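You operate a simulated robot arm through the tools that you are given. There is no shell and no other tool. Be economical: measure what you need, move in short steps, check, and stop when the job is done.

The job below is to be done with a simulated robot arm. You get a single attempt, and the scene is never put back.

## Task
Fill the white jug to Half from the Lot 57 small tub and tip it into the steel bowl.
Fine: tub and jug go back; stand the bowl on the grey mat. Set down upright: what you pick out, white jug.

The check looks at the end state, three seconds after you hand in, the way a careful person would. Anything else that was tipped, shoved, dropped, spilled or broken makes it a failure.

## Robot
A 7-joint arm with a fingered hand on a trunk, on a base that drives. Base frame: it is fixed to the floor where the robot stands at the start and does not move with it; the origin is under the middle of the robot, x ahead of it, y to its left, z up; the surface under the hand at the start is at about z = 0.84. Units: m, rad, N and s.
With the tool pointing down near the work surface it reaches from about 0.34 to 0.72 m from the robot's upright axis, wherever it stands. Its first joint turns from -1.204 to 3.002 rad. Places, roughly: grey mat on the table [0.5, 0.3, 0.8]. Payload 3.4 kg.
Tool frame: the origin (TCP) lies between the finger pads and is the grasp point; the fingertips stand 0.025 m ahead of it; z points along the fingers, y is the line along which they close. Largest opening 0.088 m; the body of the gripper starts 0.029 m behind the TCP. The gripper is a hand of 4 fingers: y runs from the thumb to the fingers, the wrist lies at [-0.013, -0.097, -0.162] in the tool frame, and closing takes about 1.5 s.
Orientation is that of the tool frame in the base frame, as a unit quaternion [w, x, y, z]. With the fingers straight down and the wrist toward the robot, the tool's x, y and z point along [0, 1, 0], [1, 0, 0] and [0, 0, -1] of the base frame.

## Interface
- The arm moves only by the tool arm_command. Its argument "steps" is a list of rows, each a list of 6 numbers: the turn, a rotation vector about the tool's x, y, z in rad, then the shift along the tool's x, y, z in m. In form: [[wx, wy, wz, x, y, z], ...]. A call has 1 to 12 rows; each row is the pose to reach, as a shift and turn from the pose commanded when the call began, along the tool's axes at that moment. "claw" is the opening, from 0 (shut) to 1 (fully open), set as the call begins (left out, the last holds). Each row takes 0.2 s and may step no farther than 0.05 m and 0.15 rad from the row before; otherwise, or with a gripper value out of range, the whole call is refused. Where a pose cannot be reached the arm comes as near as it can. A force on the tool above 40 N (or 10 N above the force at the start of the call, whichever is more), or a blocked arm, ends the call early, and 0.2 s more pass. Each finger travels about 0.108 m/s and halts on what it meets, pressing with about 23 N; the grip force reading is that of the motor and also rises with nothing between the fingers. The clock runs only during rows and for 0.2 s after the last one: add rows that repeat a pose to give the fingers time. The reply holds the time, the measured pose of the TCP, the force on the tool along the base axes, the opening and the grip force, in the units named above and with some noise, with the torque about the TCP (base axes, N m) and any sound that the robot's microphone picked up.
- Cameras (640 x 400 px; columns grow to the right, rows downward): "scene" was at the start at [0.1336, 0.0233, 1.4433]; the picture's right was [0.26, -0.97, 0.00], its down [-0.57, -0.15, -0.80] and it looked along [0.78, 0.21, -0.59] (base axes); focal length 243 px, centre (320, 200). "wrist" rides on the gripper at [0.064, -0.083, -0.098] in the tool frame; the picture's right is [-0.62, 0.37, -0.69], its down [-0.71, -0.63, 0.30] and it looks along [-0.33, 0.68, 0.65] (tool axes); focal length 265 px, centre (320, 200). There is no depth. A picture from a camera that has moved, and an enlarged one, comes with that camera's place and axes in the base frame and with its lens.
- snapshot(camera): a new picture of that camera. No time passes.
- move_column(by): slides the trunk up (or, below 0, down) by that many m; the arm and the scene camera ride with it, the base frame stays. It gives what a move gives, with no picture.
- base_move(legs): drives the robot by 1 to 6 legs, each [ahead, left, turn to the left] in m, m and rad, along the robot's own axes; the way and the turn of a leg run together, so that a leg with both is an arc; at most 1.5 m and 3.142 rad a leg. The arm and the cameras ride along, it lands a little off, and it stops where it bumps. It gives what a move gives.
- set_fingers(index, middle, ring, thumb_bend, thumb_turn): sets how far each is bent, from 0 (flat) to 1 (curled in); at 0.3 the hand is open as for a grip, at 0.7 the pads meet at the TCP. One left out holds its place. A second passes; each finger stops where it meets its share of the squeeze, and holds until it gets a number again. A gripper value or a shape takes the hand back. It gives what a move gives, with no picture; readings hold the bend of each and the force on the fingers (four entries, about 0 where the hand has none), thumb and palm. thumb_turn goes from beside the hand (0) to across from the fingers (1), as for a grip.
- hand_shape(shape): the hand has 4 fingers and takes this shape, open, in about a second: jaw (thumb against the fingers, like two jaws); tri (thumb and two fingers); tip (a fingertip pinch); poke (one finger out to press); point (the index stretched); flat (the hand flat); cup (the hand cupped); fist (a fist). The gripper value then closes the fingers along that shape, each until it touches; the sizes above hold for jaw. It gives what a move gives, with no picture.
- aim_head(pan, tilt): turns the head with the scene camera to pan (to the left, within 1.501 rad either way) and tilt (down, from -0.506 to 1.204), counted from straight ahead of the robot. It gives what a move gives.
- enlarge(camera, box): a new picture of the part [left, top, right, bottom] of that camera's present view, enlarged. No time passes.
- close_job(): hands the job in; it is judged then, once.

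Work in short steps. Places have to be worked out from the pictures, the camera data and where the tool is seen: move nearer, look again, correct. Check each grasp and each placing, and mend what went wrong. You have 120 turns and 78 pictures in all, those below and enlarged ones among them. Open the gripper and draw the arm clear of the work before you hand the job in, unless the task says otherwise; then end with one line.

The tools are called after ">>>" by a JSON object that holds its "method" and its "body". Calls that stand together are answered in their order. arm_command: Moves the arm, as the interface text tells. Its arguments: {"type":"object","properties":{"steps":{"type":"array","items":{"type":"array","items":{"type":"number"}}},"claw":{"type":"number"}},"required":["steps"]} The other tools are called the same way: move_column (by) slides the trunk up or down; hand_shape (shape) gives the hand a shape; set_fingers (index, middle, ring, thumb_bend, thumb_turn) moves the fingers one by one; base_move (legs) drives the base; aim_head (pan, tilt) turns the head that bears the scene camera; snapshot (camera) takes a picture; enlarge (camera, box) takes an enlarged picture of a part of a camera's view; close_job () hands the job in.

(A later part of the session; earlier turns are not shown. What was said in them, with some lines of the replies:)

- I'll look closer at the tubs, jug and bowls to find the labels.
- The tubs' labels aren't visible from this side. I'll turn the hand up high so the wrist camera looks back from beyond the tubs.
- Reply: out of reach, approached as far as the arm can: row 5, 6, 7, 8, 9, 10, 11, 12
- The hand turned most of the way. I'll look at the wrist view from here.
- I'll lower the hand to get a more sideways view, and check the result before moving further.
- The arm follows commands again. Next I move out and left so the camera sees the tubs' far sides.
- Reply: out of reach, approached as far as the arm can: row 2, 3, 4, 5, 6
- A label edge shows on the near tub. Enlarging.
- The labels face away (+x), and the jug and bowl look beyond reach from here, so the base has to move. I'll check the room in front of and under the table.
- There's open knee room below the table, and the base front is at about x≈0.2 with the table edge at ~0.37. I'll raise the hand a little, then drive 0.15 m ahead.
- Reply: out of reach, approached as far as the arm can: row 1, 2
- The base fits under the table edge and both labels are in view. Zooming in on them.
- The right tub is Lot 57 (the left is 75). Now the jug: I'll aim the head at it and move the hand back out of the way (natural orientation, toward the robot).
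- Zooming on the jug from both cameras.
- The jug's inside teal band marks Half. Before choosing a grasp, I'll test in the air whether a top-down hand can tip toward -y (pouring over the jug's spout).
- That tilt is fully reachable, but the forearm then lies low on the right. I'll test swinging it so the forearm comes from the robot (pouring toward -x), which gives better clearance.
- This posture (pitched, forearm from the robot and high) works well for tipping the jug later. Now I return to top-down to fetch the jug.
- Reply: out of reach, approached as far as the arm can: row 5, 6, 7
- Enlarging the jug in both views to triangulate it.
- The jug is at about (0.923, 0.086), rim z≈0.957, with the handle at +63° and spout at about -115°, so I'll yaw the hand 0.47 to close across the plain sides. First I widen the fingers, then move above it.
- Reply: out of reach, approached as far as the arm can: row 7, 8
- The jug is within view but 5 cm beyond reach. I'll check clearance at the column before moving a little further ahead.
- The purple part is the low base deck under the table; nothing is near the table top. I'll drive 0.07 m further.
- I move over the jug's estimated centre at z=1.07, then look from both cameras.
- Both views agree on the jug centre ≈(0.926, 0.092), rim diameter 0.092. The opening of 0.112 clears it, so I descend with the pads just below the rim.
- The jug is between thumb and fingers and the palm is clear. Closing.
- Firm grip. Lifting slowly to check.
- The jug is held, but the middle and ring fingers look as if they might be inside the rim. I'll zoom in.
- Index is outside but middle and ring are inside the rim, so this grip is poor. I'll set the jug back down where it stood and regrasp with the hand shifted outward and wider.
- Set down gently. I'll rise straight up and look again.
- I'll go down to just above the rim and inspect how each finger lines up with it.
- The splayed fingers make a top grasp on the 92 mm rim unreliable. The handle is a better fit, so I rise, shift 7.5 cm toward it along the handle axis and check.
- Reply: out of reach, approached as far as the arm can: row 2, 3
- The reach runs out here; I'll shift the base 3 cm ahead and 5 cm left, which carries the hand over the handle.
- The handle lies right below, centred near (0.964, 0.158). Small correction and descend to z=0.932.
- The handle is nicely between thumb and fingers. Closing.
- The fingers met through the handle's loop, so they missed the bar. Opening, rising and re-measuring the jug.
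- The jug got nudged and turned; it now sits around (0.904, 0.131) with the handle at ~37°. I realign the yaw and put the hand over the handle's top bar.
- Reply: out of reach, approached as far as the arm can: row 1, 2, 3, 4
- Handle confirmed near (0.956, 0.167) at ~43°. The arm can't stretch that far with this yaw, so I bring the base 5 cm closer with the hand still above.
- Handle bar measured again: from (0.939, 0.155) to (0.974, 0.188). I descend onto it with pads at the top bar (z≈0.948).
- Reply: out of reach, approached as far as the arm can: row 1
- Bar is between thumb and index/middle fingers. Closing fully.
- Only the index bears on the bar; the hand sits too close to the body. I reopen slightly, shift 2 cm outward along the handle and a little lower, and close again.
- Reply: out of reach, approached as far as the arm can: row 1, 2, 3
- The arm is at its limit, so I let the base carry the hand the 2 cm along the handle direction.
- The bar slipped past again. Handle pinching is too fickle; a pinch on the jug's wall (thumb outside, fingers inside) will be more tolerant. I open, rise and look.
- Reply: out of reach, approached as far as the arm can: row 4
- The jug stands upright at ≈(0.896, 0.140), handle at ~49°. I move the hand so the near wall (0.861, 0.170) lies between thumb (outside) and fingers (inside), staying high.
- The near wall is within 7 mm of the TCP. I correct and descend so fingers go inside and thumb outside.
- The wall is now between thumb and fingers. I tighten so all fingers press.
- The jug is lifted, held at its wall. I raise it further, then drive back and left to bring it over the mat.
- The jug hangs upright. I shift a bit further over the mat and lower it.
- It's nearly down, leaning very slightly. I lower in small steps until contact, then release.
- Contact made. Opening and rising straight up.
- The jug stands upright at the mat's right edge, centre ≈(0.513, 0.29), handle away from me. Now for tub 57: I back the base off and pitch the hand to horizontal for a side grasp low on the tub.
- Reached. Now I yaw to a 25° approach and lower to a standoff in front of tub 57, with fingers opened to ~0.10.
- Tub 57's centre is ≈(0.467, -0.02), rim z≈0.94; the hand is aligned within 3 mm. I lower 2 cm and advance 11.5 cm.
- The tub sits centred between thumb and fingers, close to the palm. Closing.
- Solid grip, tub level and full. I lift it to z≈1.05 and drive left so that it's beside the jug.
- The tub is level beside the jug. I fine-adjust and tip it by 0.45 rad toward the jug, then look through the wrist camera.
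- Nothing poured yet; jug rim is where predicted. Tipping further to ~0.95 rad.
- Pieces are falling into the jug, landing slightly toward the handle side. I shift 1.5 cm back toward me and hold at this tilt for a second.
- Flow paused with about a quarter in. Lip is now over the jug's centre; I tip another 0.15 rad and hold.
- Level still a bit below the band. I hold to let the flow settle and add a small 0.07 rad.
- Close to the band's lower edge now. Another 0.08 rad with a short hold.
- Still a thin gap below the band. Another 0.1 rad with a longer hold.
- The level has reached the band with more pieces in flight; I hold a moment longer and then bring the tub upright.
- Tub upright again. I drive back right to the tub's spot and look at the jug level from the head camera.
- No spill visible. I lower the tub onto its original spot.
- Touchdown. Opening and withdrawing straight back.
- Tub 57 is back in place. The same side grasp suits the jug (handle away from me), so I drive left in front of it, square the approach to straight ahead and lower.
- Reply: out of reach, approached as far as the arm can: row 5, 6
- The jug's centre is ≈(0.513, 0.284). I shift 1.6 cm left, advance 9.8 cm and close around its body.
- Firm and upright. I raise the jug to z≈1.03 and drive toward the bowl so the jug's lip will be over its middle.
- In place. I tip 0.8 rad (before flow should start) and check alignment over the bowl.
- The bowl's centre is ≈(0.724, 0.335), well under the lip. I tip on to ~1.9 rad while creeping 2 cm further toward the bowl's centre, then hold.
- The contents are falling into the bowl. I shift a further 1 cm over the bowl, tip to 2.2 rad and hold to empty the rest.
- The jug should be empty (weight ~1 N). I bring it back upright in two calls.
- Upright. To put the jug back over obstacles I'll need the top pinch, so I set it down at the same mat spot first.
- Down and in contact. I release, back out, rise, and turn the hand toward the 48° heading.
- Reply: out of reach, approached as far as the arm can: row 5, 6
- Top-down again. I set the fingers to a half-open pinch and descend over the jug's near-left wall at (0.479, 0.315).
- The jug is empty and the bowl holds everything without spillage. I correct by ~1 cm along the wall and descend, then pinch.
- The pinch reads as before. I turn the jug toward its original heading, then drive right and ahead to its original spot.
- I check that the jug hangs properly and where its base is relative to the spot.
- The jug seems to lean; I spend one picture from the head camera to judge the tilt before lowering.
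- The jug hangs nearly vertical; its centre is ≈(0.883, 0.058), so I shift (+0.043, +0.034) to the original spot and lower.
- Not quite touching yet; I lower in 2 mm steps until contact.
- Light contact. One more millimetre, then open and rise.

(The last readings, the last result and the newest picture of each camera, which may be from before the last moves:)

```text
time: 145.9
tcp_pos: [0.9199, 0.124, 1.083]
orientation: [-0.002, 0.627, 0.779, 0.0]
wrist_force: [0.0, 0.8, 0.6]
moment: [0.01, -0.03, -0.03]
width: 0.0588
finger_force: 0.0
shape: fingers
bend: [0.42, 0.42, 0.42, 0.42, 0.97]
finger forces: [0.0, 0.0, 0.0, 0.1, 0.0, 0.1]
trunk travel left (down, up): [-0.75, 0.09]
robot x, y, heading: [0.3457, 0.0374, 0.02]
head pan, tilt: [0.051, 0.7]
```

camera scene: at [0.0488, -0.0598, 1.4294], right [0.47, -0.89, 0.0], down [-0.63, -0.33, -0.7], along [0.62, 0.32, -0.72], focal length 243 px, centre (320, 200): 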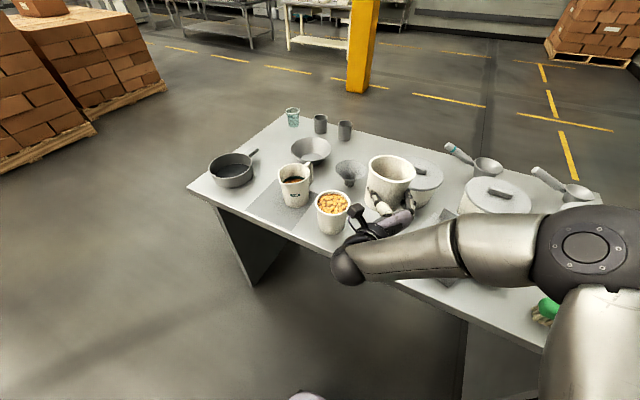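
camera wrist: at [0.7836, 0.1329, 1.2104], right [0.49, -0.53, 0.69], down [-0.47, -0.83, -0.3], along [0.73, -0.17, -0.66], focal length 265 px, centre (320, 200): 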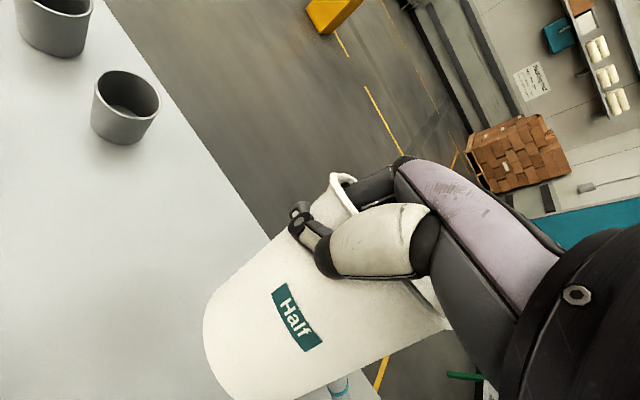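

Released; I go for the bowl next. I drive the base back and left with the hand high.

>>> {"method": "base_move", "body": {"legs": [[-0.2, 0, -0.02], [0, 0.26, 0]]}}

>>> {"method": "aim_head", "body": {"pan": 0.0, "tilt": 0.75}}

```text
time: 149.0
tcp_pos: [0.7209, 0.3697, 1.0821]
orientation: [-0.003, 0.636, 0.772, 0.0]
wrist_force: [-0.4, 0.4, 0.0]
moment: [0.0, -0.03, 0.01]
width: 0.0589
finger_force: 0.0
shape: fingers
bend: [0.42, 0.42, 0.42, 0.42, 0.97]
finger forces: [0.0, 0.1, 0.1, 0.1, 0.1, 0.0]
trunk travel left (down, up): [-0.75, 0.09]
robot x, y, heading: [0.1446, 0.2956, 0.002]
head pan, tilt: [0.051, 0.7]
```

```text
time: 149.6
tcp_pos: [0.7218, 0.3716, 1.0812]
orientation: [-0.003, 0.636, 0.772, 0.0]
wrist_force: [-0.4, 0.5, -0.3]
moment: [-0.02, -0.01, -0.02]
width: 0.0586
finger_force: 0.0
shape: fingers
bend: [0.42, 0.42, 0.42, 0.42, 0.97]
finger forces: [0.0, 0.0, 0.0, 0.1, 0.0, 0.0]
trunk travel left (down, up): [-0.75, 0.09]
robot x, y, heading: [0.1472, 0.2931, -0.002]
head pan, tilt: [0.0, 0.75]
```

I move over the bowl's near rim and take one wrist view that should also show the jug.

>>> {"method": "arm_command", "body": {"steps": [[0, 0, 0.1, -0.007, -0.036, 0.02], [0, 0, 0.19, -0.0137, -0.071, 0.045], [0, 0, 0.19, -0.0137, -0.071, 0.07]]}}

>>> {"method": "snapshot", "body": {"camera": "wrist"}}

```text
time: 150.4
tcp_pos: [0.6547, 0.3443, 1.0092]
orientation: [-0.002, 0.707, 0.708, -0.001]
wrist_force: [0.2, 0.1, -0.3]
moment: [0.0, 0.0, 0.01]
width: 0.0588
finger_force: 0.1
shape: fingers
bend: [0.42, 0.42, 0.42, 0.42, 0.97]
finger forces: [0.1, 0.1, 0.0, 0.0, 0.0, 0.0]
trunk travel left (down, up): [-0.75, 0.09]
robot x, y, heading: [0.1426, 0.2996, 0.001]
head pan, tilt: [0.0, 0.75]
```

```text
1 pictures are left
camera wrist: at [0.5706, 0.4077, 1.109], right [0.37, -0.62, 0.69], down [-0.63, -0.72, -0.3], along [0.68, -0.32, -0.66], focal length 265 px, centre (320, 200)
```

wrist: 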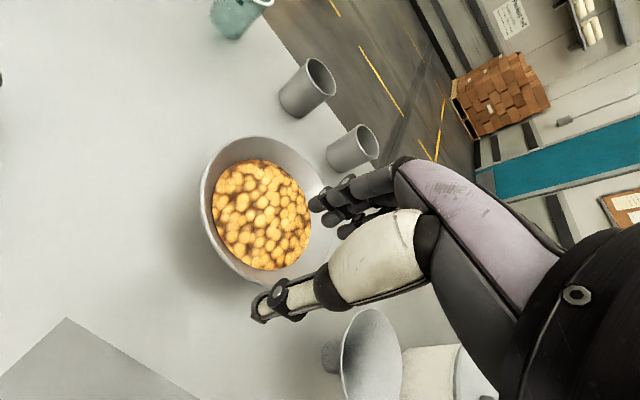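

The bowl is at ≈(0.721, 0.348), the mat's far edge at x≈0.58. I tilt the hand 0.4 rad to match the sloping wall and come down over the near rim.

>>> {"method": "arm_command", "body": {"steps": [[-0.13, 0, 0, 0.007, -0.01, 0.01], [-0.26, 0, 0, 0.007, -0.023, 0.025], [-0.4, 0, 0, 0.007, -0.023, 0.045], [-0.4, 0, 0, 0.007, -0.023, 0.075], [-0.4, 0, 0, 0.007, -0.013, 0.098], [-0.4, 0, 0, 0.007, -0.004, 0.12]]}}

```text
time: 151.8
tcp_pos: [0.6504, 0.3504, 0.8924]
orientation: [0.138, 0.693, 0.694, 0.139]
wrist_force: [0.9, -0.2, 1.3]
moment: [0.0, -0.01, -0.01]
width: 0.0587
finger_force: 0.0
shape: fingers
bend: [0.42, 0.42, 0.42, 0.42, 0.97]
finger forces: [0.1, 0.0, 0.0, 0.1, 0.1, 0.1]
trunk travel left (down, up): [-0.75, 0.09]
robot x, y, heading: [0.1477, 0.2965, 0.004]
head pan, tilt: [0.0, 0.75]
```

No contact with the rim so far. Closing the pinch on the wall.

>>> {"method": "set_fingers", "body": {"index": 0.8, "middle": 0.8, "ring": 0.8, "thumb_bend": 0.8}}

```text
time: 152.8
tcp_pos: [0.6503, 0.3512, 0.8923]
orientation: [0.138, 0.692, 0.694, 0.14]
wrist_force: [-1.3, -0.7, 1.3]
moment: [-0.08, -0.06, -0.07]
width: 0.0002
finger_force: 11.3
shape: fingers
bend: [0.76, 0.8, 0.8, 0.73, 0.94]
finger forces: [11.1, 0.5, 0.0, 0.1, 11.1, 0.0]
trunk travel left (down, up): [-0.75, 0.09]
robot x, y, heading: [0.1419, 0.2916, 0.002]
head pan, tilt: [0.0, 0.75]
```

Ambiguous whether the wall is between the pads, so I tighten and lift 8 mm to feel the load.

>>> {"method": "set_fingers", "body": {"index": 0.95, "middle": 0.95, "ring": 0.95, "thumb_bend": 0.95}}

>>> {"method": "arm_command", "body": {"steps": [[0, 0, 0, 0, 0.0015, -0.0035], [0, 0, 0, 0, 0.003, -0.007], [0, 0, 0, 0, 0.003, -0.007]]}}

```text
time: 153.8
tcp_pos: [0.649, 0.3507, 0.8923]
orientation: [0.138, 0.693, 0.694, 0.139]
wrist_force: [0.0, -1.5, 0.2]
moment: [-0.13, -0.11, -0.04]
width: 0.0
finger_force: 19.3
shape: fingers
bend: [0.77, 0.95, 0.95, 0.78, 0.93]
finger forces: [20.1, 0.0, 0.0, 0.1, 19.3, 0.0]
trunk travel left (down, up): [-0.75, 0.09]
robot x, y, heading: [0.1455, 0.295, 0.005]
head pan, tilt: [0.0, 0.75]
```

```text
time: 154.6
tcp_pos: [0.6509, 0.3517, 0.8998]
orientation: [0.138, 0.692, 0.694, 0.14]
wrist_force: [0.3, -0.3, 0.2]
moment: [-0.12, -0.06, -0.05]
width: 0.0001
finger_force: 18.9
shape: fingers
bend: [0.77, 0.95, 0.95, 0.79, 0.93]
finger forces: [19.1, 0.4, 0.0, 0.1, 18.6, 0.1]
trunk travel left (down, up): [-0.75, 0.09]
robot x, y, heading: [0.1441, 0.2949, 0.001]
head pan, tilt: [0.0, 0.75]
```

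No clear load. I test by pulling 2 cm toward the mat and reading the drag force.

>>> {"method": "arm_command", "body": {"steps": [[0, 0, 0, 0, -0.009, -0.004], [0, 0, 0, 0, -0.0184, -0.0077]]}}

```text
time: 155.2
tcp_pos: [0.6322, 0.3502, 0.8998]
orientation: [0.138, 0.693, 0.694, 0.14]
wrist_force: [1.1, 0.3, 0.4]
moment: [-0.07, -0.04, 0.08]
width: 0.0002
finger_force: 19.3
shape: fingers
bend: [0.77, 0.95, 0.95, 0.79, 0.93]
finger forces: [16.5, 2.7, 0.0, 0.0, 19.0, 0.0]
trunk travel left (down, up): [-0.75, 0.09]
robot x, y, heading: [0.1415, 0.2959, 0.004]
head pan, tilt: [0.0, 0.75]
```

Finger loads shifted and a drag shows up, so the hand is engaged with the bowl's wall. I lower 4 mm and pull it on with the base by 8 cm, watching the force.

>>> {"method": "arm_command", "body": {"steps": [[0, 0, 0, 0, -0.0016, 0.0037], [0, 0, 0, 0, -0.0016, 0.0037]]}}

>>> {"method": "base_move", "body": {"legs": [[-0.08, 0, 0]]}}

>>> {"method": "arm_command", "body": {"steps": [[0, 0, 0, 0, -0.009, -0.0038], [0, 0, 0, 0, -0.0184, -0.0077]]}}

```text
time: 155.8
tcp_pos: [0.6289, 0.3513, 0.8975]
orientation: [0.138, 0.693, 0.694, 0.14]
wrist_force: [-1.0, 1.9, 0.8]
moment: [-0.1, -0.08, 0.04]
width: 0.0002
finger_force: 20.2
shape: fingers
bend: [0.77, 0.95, 0.95, 0.79, 0.92]
finger forces: [18.2, 1.0, 0.0, 0.0, 20.1, 0.0]
trunk travel left (down, up): [-0.75, 0.09]
robot x, y, heading: [0.1401, 0.2971, 0.004]
head pan, tilt: [0.0, 0.75]
```

```text
time: 156.9
tcp_pos: [0.5484, 0.351, 0.8976]
orientation: [0.139, 0.693, 0.693, 0.14]
wrist_force: [0.6, -1.3, 0.0]
moment: [-0.14, -0.1, 0.01]
width: 0.0
finger_force: 19.4
shape: fingers
bend: [0.77, 0.95, 0.95, 0.79, 0.92]
finger forces: [17.8, 1.6, 0.0, 0.1, 18.7, 0.0]
trunk travel left (down, up): [-0.75, 0.09]
robot x, y, heading: [0.0581, 0.2942, 0.001]
head pan, tilt: [0.0, 0.75]
```

```text
time: 157.5
tcp_pos: [0.528, 0.3489, 0.8973]
orientation: [0.138, 0.693, 0.694, 0.139]
wrist_force: [-0.3, 0.7, -0.4]
moment: [-0.09, -0.06, 0.04]
width: 0.0
finger_force: 18.7
shape: fingers
bend: [0.77, 0.95, 0.95, 0.79, 0.92]
finger forces: [16.9, 2.1, 0.1, 0.0, 19.1, 0.0]
trunk travel left (down, up): [-0.75, 0.09]
robot x, y, heading: [0.0619, 0.296, 0.004]
head pan, tilt: [0.0, 0.75]
```

Loads remain consistent with towing the bowl. I continue the last 11 cm back and 3.5 cm right onto the mat.

>>> {"method": "base_move", "body": {"legs": [[-0.105, -0.034, 0]]}}

>>> {"method": "arm_command", "body": {"steps": [[0, 0, 0, 0, -0.0008, 0.0018], [0, 0, 0, 0, -0.0016, 0.0037]]}}

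```text
time: 158.7
tcp_pos: [0.4192, 0.3162, 0.8975]
orientation: [0.139, 0.692, 0.694, 0.14]
wrist_force: [0.3, 0.1, 1.0]
moment: [-0.11, -0.09, 0.05]
width: 0.0
finger_force: 18.2
shape: fingers
bend: [0.77, 0.95, 0.95, 0.8, 0.92]
finger forces: [17.5, 1.4, 0.1, 0.0, 19.0, 0.1]
trunk travel left (down, up): [-0.75, 0.09]
robot x, y, heading: [-0.0452, 0.2606, 0.006]
head pan, tilt: [0.0, 0.75]
```

```text
time: 159.3
tcp_pos: [0.4188, 0.3178, 0.8936]
orientation: [0.137, 0.692, 0.694, 0.14]
wrist_force: [-0.1, 0.6, 1.7]
moment: [-0.15, -0.14, 0.03]
width: 0.0001
finger_force: 20.6
shape: fingers
bend: [0.77, 0.95, 0.95, 0.79, 0.92]
finger forces: [20.2, 0.0, 0.1, 0.0, 20.7, 0.1]
trunk travel left (down, up): [-0.75, 0.09]
robot x, y, heading: [-0.0459, 0.2573, 0.005]
head pan, tilt: [0.0, 0.75]
```

Bowl should now be centred near (0.490, 0.315) on the mat. I release and back out along the finger direction.

>>> {"method": "set_fingers", "body": {"index": 0.42, "middle": 0.42, "ring": 0.42, "thumb_bend": 0.42}}

>>> {"method": "arm_command", "body": {"steps": [[0, 0, 0, 0, 0, -0.03], [0, 0, 0, 0, 0, -0.07], [0, 0, 0, 0, 0, -0.11], [0, 0, 0, 0, 0, -0.15], [0, 0, 0, 0, 0, -0.19]]}}

>>> {"method": "base_move", "body": {"legs": [[-0.12, -0.05, 0]]}}

>>> {"method": "aim_head", "body": {"pan": 0.1, "tilt": 0.62}}

```text
time: 160.3
tcp_pos: [0.4197, 0.316, 0.894]
orientation: [0.138, 0.693, 0.694, 0.14]
wrist_force: [-1.3, -1.1, 0.2]
moment: [0.0, 0.0, -0.04]
width: 0.0581
finger_force: 0.1
shape: fingers
bend: [0.43, 0.42, 0.42, 0.42, 0.97]
finger forces: [0.8, 0.0, 0.1, 0.0, 0.1, 0.1]
trunk travel left (down, up): [-0.75, 0.09]
robot x, y, heading: [-0.043, 0.2638, 0.004]
head pan, tilt: [0.0, 0.75]
```

```text
time: 161.5
tcp_pos: [0.3431, 0.3161, 1.0686]
orientation: [0.139, 0.693, 0.694, 0.139]
wrist_force: [-0.4, -0.5, -0.5]
moment: [0.0, -0.02, -0.01]
width: 0.0587
finger_force: 0.1
shape: fingers
bend: [0.42, 0.42, 0.42, 0.42, 0.97]
finger forces: [0.0, 0.0, 0.1, 0.0, 0.1, 0.0]
trunk travel left (down, up): [-0.75, 0.09]
robot x, y, heading: [-0.0461, 0.2612, 0.003]
head pan, tilt: [0.0, 0.75]
```

```text
time: 162.8
tcp_pos: [0.225, 0.2657, 1.0687]
orientation: [0.138, 0.693, 0.694, 0.14]
wrist_force: [0.0, 0.4, 0.8]
moment: [0.01, 0.03, -0.03]
width: 0.0586
finger_force: 0.1
shape: fingers
bend: [0.42, 0.42, 0.42, 0.42, 0.97]
finger forces: [0.1, 0.1, 0.0, 0.0, 0.0, 0.1]
trunk travel left (down, up): [-0.75, 0.09]
robot x, y, heading: [-0.1647, 0.2148, 0.005]
head pan, tilt: [0.0, 0.75]
```

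```text
time: 163.5
tcp_pos: [0.2252, 0.2667, 1.068]
orientation: [0.138, 0.692, 0.694, 0.14]
wrist_force: [0.4, 0.7, -0.1]
moment: [-0.01, 0.02, 0.01]
width: 0.0588
finger_force: 0.0
shape: fingers
bend: [0.42, 0.42, 0.42, 0.42, 0.97]
finger forces: [0.0, 0.0, 0.0, 0.1, 0.0, 0.0]
trunk travel left (down, up): [-0.75, 0.09]
robot x, y, heading: [-0.1655, 0.2133, 0.002]
head pan, tilt: [0.099, 0.62]
```

The grip moment vanished on release, which fits the bowl having been held and let go. I swing the hand well to the right for a clear final view.

>>> {"method": "arm_command", "body": {"steps": [[0.1, 0, 0, -0.04, 0, 0], [0.2, 0, 0, -0.08, 0, 0], [0.3, 0, 0, -0.12, 0, 0], [0.4, 0, 0, -0.16, 0, 0], [0.4, 0, 0, -0.2, 0, 0], [0.4, 0, 0, -0.24, 0, 0], [0.4, 0, 0, -0.28, 0, 0], [0.4, 0, 0, -0.32, 0, 0], [0.4, 0, 0, -0.36, 0, 0], [0.4, 0, 0, -0.4, 0, 0]]}}

>>> {"method": "aim_head", "body": {"pan": 0.15, "tilt": 0.62}}

>>> {"method": "enlarge", "body": {"camera": "scene", "box": [160, 120, 520, 340]}}

```text
time: 165.7
tcp_pos: [0.2236, -0.1386, 1.0674]
orientation: [-0.002, 0.706, 0.708, -0.002]
wrist_force: [0.0, -0.2, -0.9]
moment: [0.02, -0.01, 0.01]
width: 0.0589
finger_force: 0.1
shape: fingers
bend: [0.42, 0.42, 0.42, 0.42, 0.97]
finger forces: [0.0, 0.0, 0.0, 0.0, 0.0, 0.0]
trunk travel left (down, up): [-0.75, 0.09]
robot x, y, heading: [-0.1653, 0.2118, -0.002]
head pan, tilt: [0.099, 0.62]
```

```text
time: 166.3
tcp_pos: [0.2249, -0.1362, 1.0674]
orientation: [-0.002, 0.706, 0.708, 0.0]
wrist_force: [-0.1, 0.1, -1.1]
moment: [0.02, 0.0, 0.02]
width: 0.0587
finger_force: 0.0
shape: fingers
bend: [0.42, 0.42, 0.42, 0.42, 0.97]
finger forces: [0.1, 0.0, 0.1, 0.0, 0.0, 0.0]
trunk travel left (down, up): [-0.75, 0.09]
robot x, y, heading: [-0.1642, 0.2104, 0.001]
head pan, tilt: [0.15, 0.62]
```

```text
1.78 times, centred on (340, 230) of scene
camera zoom: at [-0.0291, 0.2263, 1.4446], right [0.15, -0.99, 0.0], down [-0.57, -0.09, -0.81], along [0.8, 0.12, -0.58], focal length 432 px, centre (284, 147)
```

zoom: 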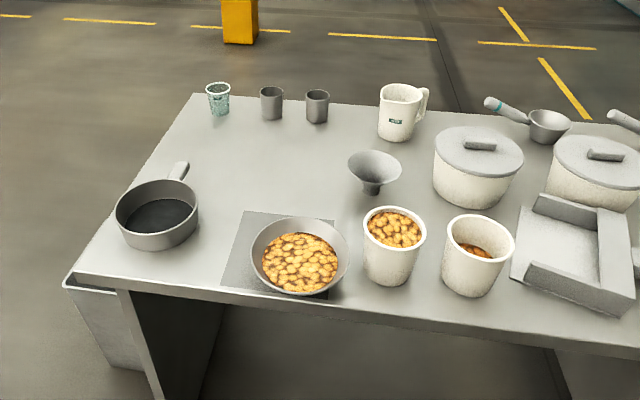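

The picture shows jug, tubs and contents all fine, but the bowl sits near the mat's front edge, centre ≈(0.435, 0.27). I'll nudge it ~6 cm diagonally inward with the thumb pad from its near-right side: first position the hand above and behind it.

>>> {"method": "arm_command", "body": {"steps": [[0, 0, -0.085, 0.0433, 0.015, 0], [0, 0, -0.17, 0.0865, 0.03, 0], [0, 0, -0.255, 0.13, 0.045, 0], [0, 0, -0.34, 0.173, 0.06, 0], [0, 0, -0.425, 0.216, 0.078, 0], [0, 0, -0.51, 0.26, 0.096, 0], [0, 0, -0.6, 0.303, 0.115, 0], [0, 0, -0.675, 0.346, 0.133, 0]]}}

>>> {"method": "set_fingers", "body": {"index": 0.05, "middle": 0.05, "ring": 0.05, "thumb_bend": 0.3}}

```text
time: 168.1
tcp_pos: [0.3572, 0.2178, 1.067]
orientation: [-0.003, 0.432, 0.902, 0.0]
wrist_force: [-1.0, 0.4, 0.9]
moment: [0.0, 0.0, -0.02]
width: 0.0587
finger_force: 0.1
shape: fingers
bend: [0.42, 0.42, 0.42, 0.42, 0.97]
finger forces: [0.0, 0.0, 0.0, 0.1, 0.0, 0.0]
trunk travel left (down, up): [-0.75, 0.09]
robot x, y, heading: [-0.163, 0.2151, 0.005]
head pan, tilt: [0.15, 0.62]
```

```text
time: 169.1
tcp_pos: [0.3562, 0.2155, 1.0678]
orientation: [-0.003, 0.432, 0.902, -0.001]
wrist_force: [-0.1, -0.1, -0.3]
moment: [-0.01, 0.04, 0.0]
width: 0.1133
finger_force: 0.1
shape: fingers
bend: [0.05, 0.05, 0.05, 0.3, 0.97]
finger forces: [0.1, 0.0, 0.0, 0.0, 0.0, 0.1]
trunk travel left (down, up): [-0.75, 0.09]
robot x, y, heading: [-0.1648, 0.2126, 0.001]
head pan, tilt: [0.15, 0.62]
```

Descending beside the bowl with the thumb outside its near-right wall.

>>> {"method": "arm_command", "body": {"steps": [[0, 0, 0, 0, -0.005, 0.045], [0, 0, 0, 0, -0.005, 0.09], [0, 0, 0, 0, -0.005, 0.135], [0, 0, 0, 0, -0.005, 0.16], [0, 0, 0, 0, -0.005, 0.175]]}}

>>> {"method": "arm_command", "body": {"steps": [[0, 0, 0, -0.003, 0.015, 0], [0, 0, 0, -0.003, 0.03, 0], [0, 0, 0, -0.003, 0.045, 0]]}}

```text
time: 170.3
tcp_pos: [0.3564, 0.2104, 0.8921]
orientation: [-0.002, 0.433, 0.902, 0.0]
wrist_force: [-0.9, -0.8, 0.4]
moment: [-0.02, 0.0, -0.01]
width: 0.1129
finger_force: 0.0
shape: fingers
bend: [0.05, 0.05, 0.05, 0.3, 0.97]
finger forces: [0.0, 0.0, 0.0, 0.0, 0.1, 0.0]
trunk travel left (down, up): [-0.75, 0.09]
robot x, y, heading: [-0.1653, 0.2121, 0.002]
head pan, tilt: [0.15, 0.62]
```

```text
time: 171.1
tcp_pos: [0.3919, 0.2369, 0.8915]
orientation: [-0.002, 0.431, 0.902, 0.0]
wrist_force: [0.5, -0.3, -0.4]
moment: [0.01, 0.05, -0.02]
width: 0.1131
finger_force: 0.1
shape: fingers
bend: [0.05, 0.05, 0.05, 0.3, 0.97]
finger forces: [0.1, 0.0, 0.1, 0.0, 0.0, 0.0]
trunk travel left (down, up): [-0.75, 0.09]
robot x, y, heading: [-0.1659, 0.2114, 0.002]
head pan, tilt: [0.15, 0.62]
```

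No contact yet, as expected. Advancing another 2.5 cm.

>>> {"method": "arm_command", "body": {"steps": [[0, 0, 0, 0, 0.01, 0], [0, 0, 0, 0, 0.018, 0], [0, 0, 0, 0, 0.025, 0]]}}

```text
time: 171.9
tcp_pos: [0.4122, 0.2518, 0.8928]
orientation: [-0.003, 0.432, 0.902, 0.0]
wrist_force: [1.1, -0.3, 0.0]
moment: [0.0, 0.0, -0.03]
width: 0.113
finger_force: 0.1
shape: fingers
bend: [0.05, 0.05, 0.05, 0.3, 0.97]
finger forces: [0.0, 0.1, 0.0, 0.0, 0.0, 0.0]
trunk travel left (down, up): [-0.75, 0.09]
robot x, y, heading: [-0.1616, 0.2135, 0.006]
head pan, tilt: [0.15, 0.62]
```

Still free; continuing in small steps.

>>> {"method": "arm_command", "body": {"steps": [[0, 0, 0, 0, 0.008, 0], [0, 0, 0, 0, 0.015, 0]]}}

>>> {"method": "arm_command", "body": {"steps": [[0, 0, 0, 0, 0.008, 0], [0, 0, 0, 0, 0.015, 0]]}}

```text
time: 172.5
tcp_pos: [0.4219, 0.2601, 0.8923]
orientation: [-0.002, 0.432, 0.902, 0.0]
wrist_force: [-1.6, -0.8, 2.0]
moment: [-0.07, 0.01, 0.02]
width: 0.114
finger_force: 0.7
shape: fingers
bend: [0.05, 0.05, 0.05, 0.29, 0.97]
finger forces: [0.0, 0.5, 0.1, 0.1, 1.2, 0.0]
trunk travel left (down, up): [-0.75, 0.09]
robot x, y, heading: [-0.1673, 0.2101, 0.006]
head pan, tilt: [0.15, 0.62]
```

```text
time: 173.1
tcp_pos: [0.4325, 0.2693, 0.8927]
orientation: [-0.002, 0.433, 0.902, 0.0]
wrist_force: [-1.3, -1.2, 0.7]
moment: [-0.01, 0.01, 0.0]
width: 0.114
finger_force: 0.8
shape: fingers
bend: [0.05, 0.05, 0.05, 0.29, 0.97]
finger forces: [0.0, 0.2, 0.0, 0.0, 0.8, 0.0]
trunk travel left (down, up): [-0.75, 0.09]
robot x, y, heading: [-0.1633, 0.2112, 0.003]
head pan, tilt: [0.15, 0.62]
```

Thumb contact began near (0.417, 0.256) and the bowl is sliding. Pushing the remaining ~3.8 cm.

>>> {"method": "arm_command", "body": {"steps": [[0, 0, 0, 0, 0.008, 0], [0, 0, 0, 0, 0.016, 0], [0, 0, 0, 0, 0.024, 0], [0, 0, 0, 0, 0.031, 0], [0, 0, 0, 0, 0.038, 0]]}}

```text
time: 174.3
tcp_pos: [0.4629, 0.2943, 0.8925]
orientation: [-0.003, 0.432, 0.902, 0.0]
wrist_force: [-0.1, -1.1, 0.8]
moment: [-0.02, 0.01, 0.0]
width: 0.114
finger_force: 0.8
shape: fingers
bend: [0.05, 0.05, 0.05, 0.29, 0.97]
finger forces: [0.0, 0.0, 0.0, 0.0, 1.1, 0.1]
trunk travel left (down, up): [-0.75, 0.09]
robot x, y, heading: [-0.1634, 0.2105, 0.003]
head pan, tilt: [0.15, 0.62]
```

The bowl should now be near (0.482, 0.307), mid-mat. I back off 1.5 cm, rise and retract clear.

>>> {"method": "arm_command", "body": {"steps": [[0, 0, 0, 0, -0.015, 0], [0, 0, 0, 0, -0.015, -0.04], [0, 0, 0, 0, -0.015, -0.08], [0, 0, 0, 0, -0.015, -0.12], [0, 0, 0, 0, -0.015, -0.16], [0, 0, 0, 0, -0.03, -0.19]]}}

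>>> {"method": "base_move", "body": {"legs": [[-0.25, 0, 0]]}}

>>> {"method": "hand_shape", "body": {"shape": "jaw"}}

```text
time: 175.7
tcp_pos: [0.4372, 0.2741, 1.0836]
orientation: [-0.002, 0.432, 0.902, 0.0]
wrist_force: [0.2, 0.6, 0.2]
moment: [-0.01, -0.02, 0.02]
width: 0.1133
finger_force: 0.1
shape: fingers
bend: [0.05, 0.05, 0.05, 0.3, 0.97]
finger forces: [0.0, 0.0, 0.1, 0.1, 0.0, 0.1]
trunk travel left (down, up): [-0.75, 0.09]
robot x, y, heading: [-0.1638, 0.2146, 0.007]
head pan, tilt: [0.15, 0.62]
```

```text
time: 177.5
tcp_pos: [0.1886, 0.272, 1.0821]
orientation: [-0.003, 0.434, 0.901, 0.0]
wrist_force: [-0.2, -0.2, -1.5]
moment: [0.01, 0.0, 0.0]
width: 0.1136
finger_force: 0.0
shape: fingers
bend: [0.05, 0.05, 0.05, 0.3, 0.97]
finger forces: [0.0, 0.0, 0.0, 0.1, 0.0, 0.0]
trunk travel left (down, up): [-0.75, 0.09]
robot x, y, heading: [-0.4144, 0.211, 0.001]
head pan, tilt: [0.15, 0.62]
```

```text
time: 178.4
tcp_pos: [0.189, 0.2726, 1.0821]
orientation: [-0.002, 0.433, 0.901, 0.0]
wrist_force: [0.1, 0.4, -0.6]
moment: [-0.01, 0.0, -0.01]
width: 0.0877
finger_force: 0.0
shape: jaw
bend: [0.3, 0.3, 0.3, 0.3, 0.97]
finger forces: [0.0, 0.0, 0.0, 0.0, 0.0, 0.0]
trunk travel left (down, up): [-0.75, 0.09]
robot x, y, heading: [-0.4158, 0.2095, -0.002]
head pan, tilt: [0.15, 0.62]
```

The hand is open, empty and clear of the table, so I'm handing the job in.

>>> {"method": "close_job", "body": {}}

```text
The job is handed in.
```

I filled the jug from the Lot 57 tub to its Half band and tipped it into the bowl. The last picture shows the tub and jug upright in their places with no spills, but I nudged the bowl about 6 cm to mid-mat after that, so its final spot is unseen, and the jug's handle now points a different way than at the start.
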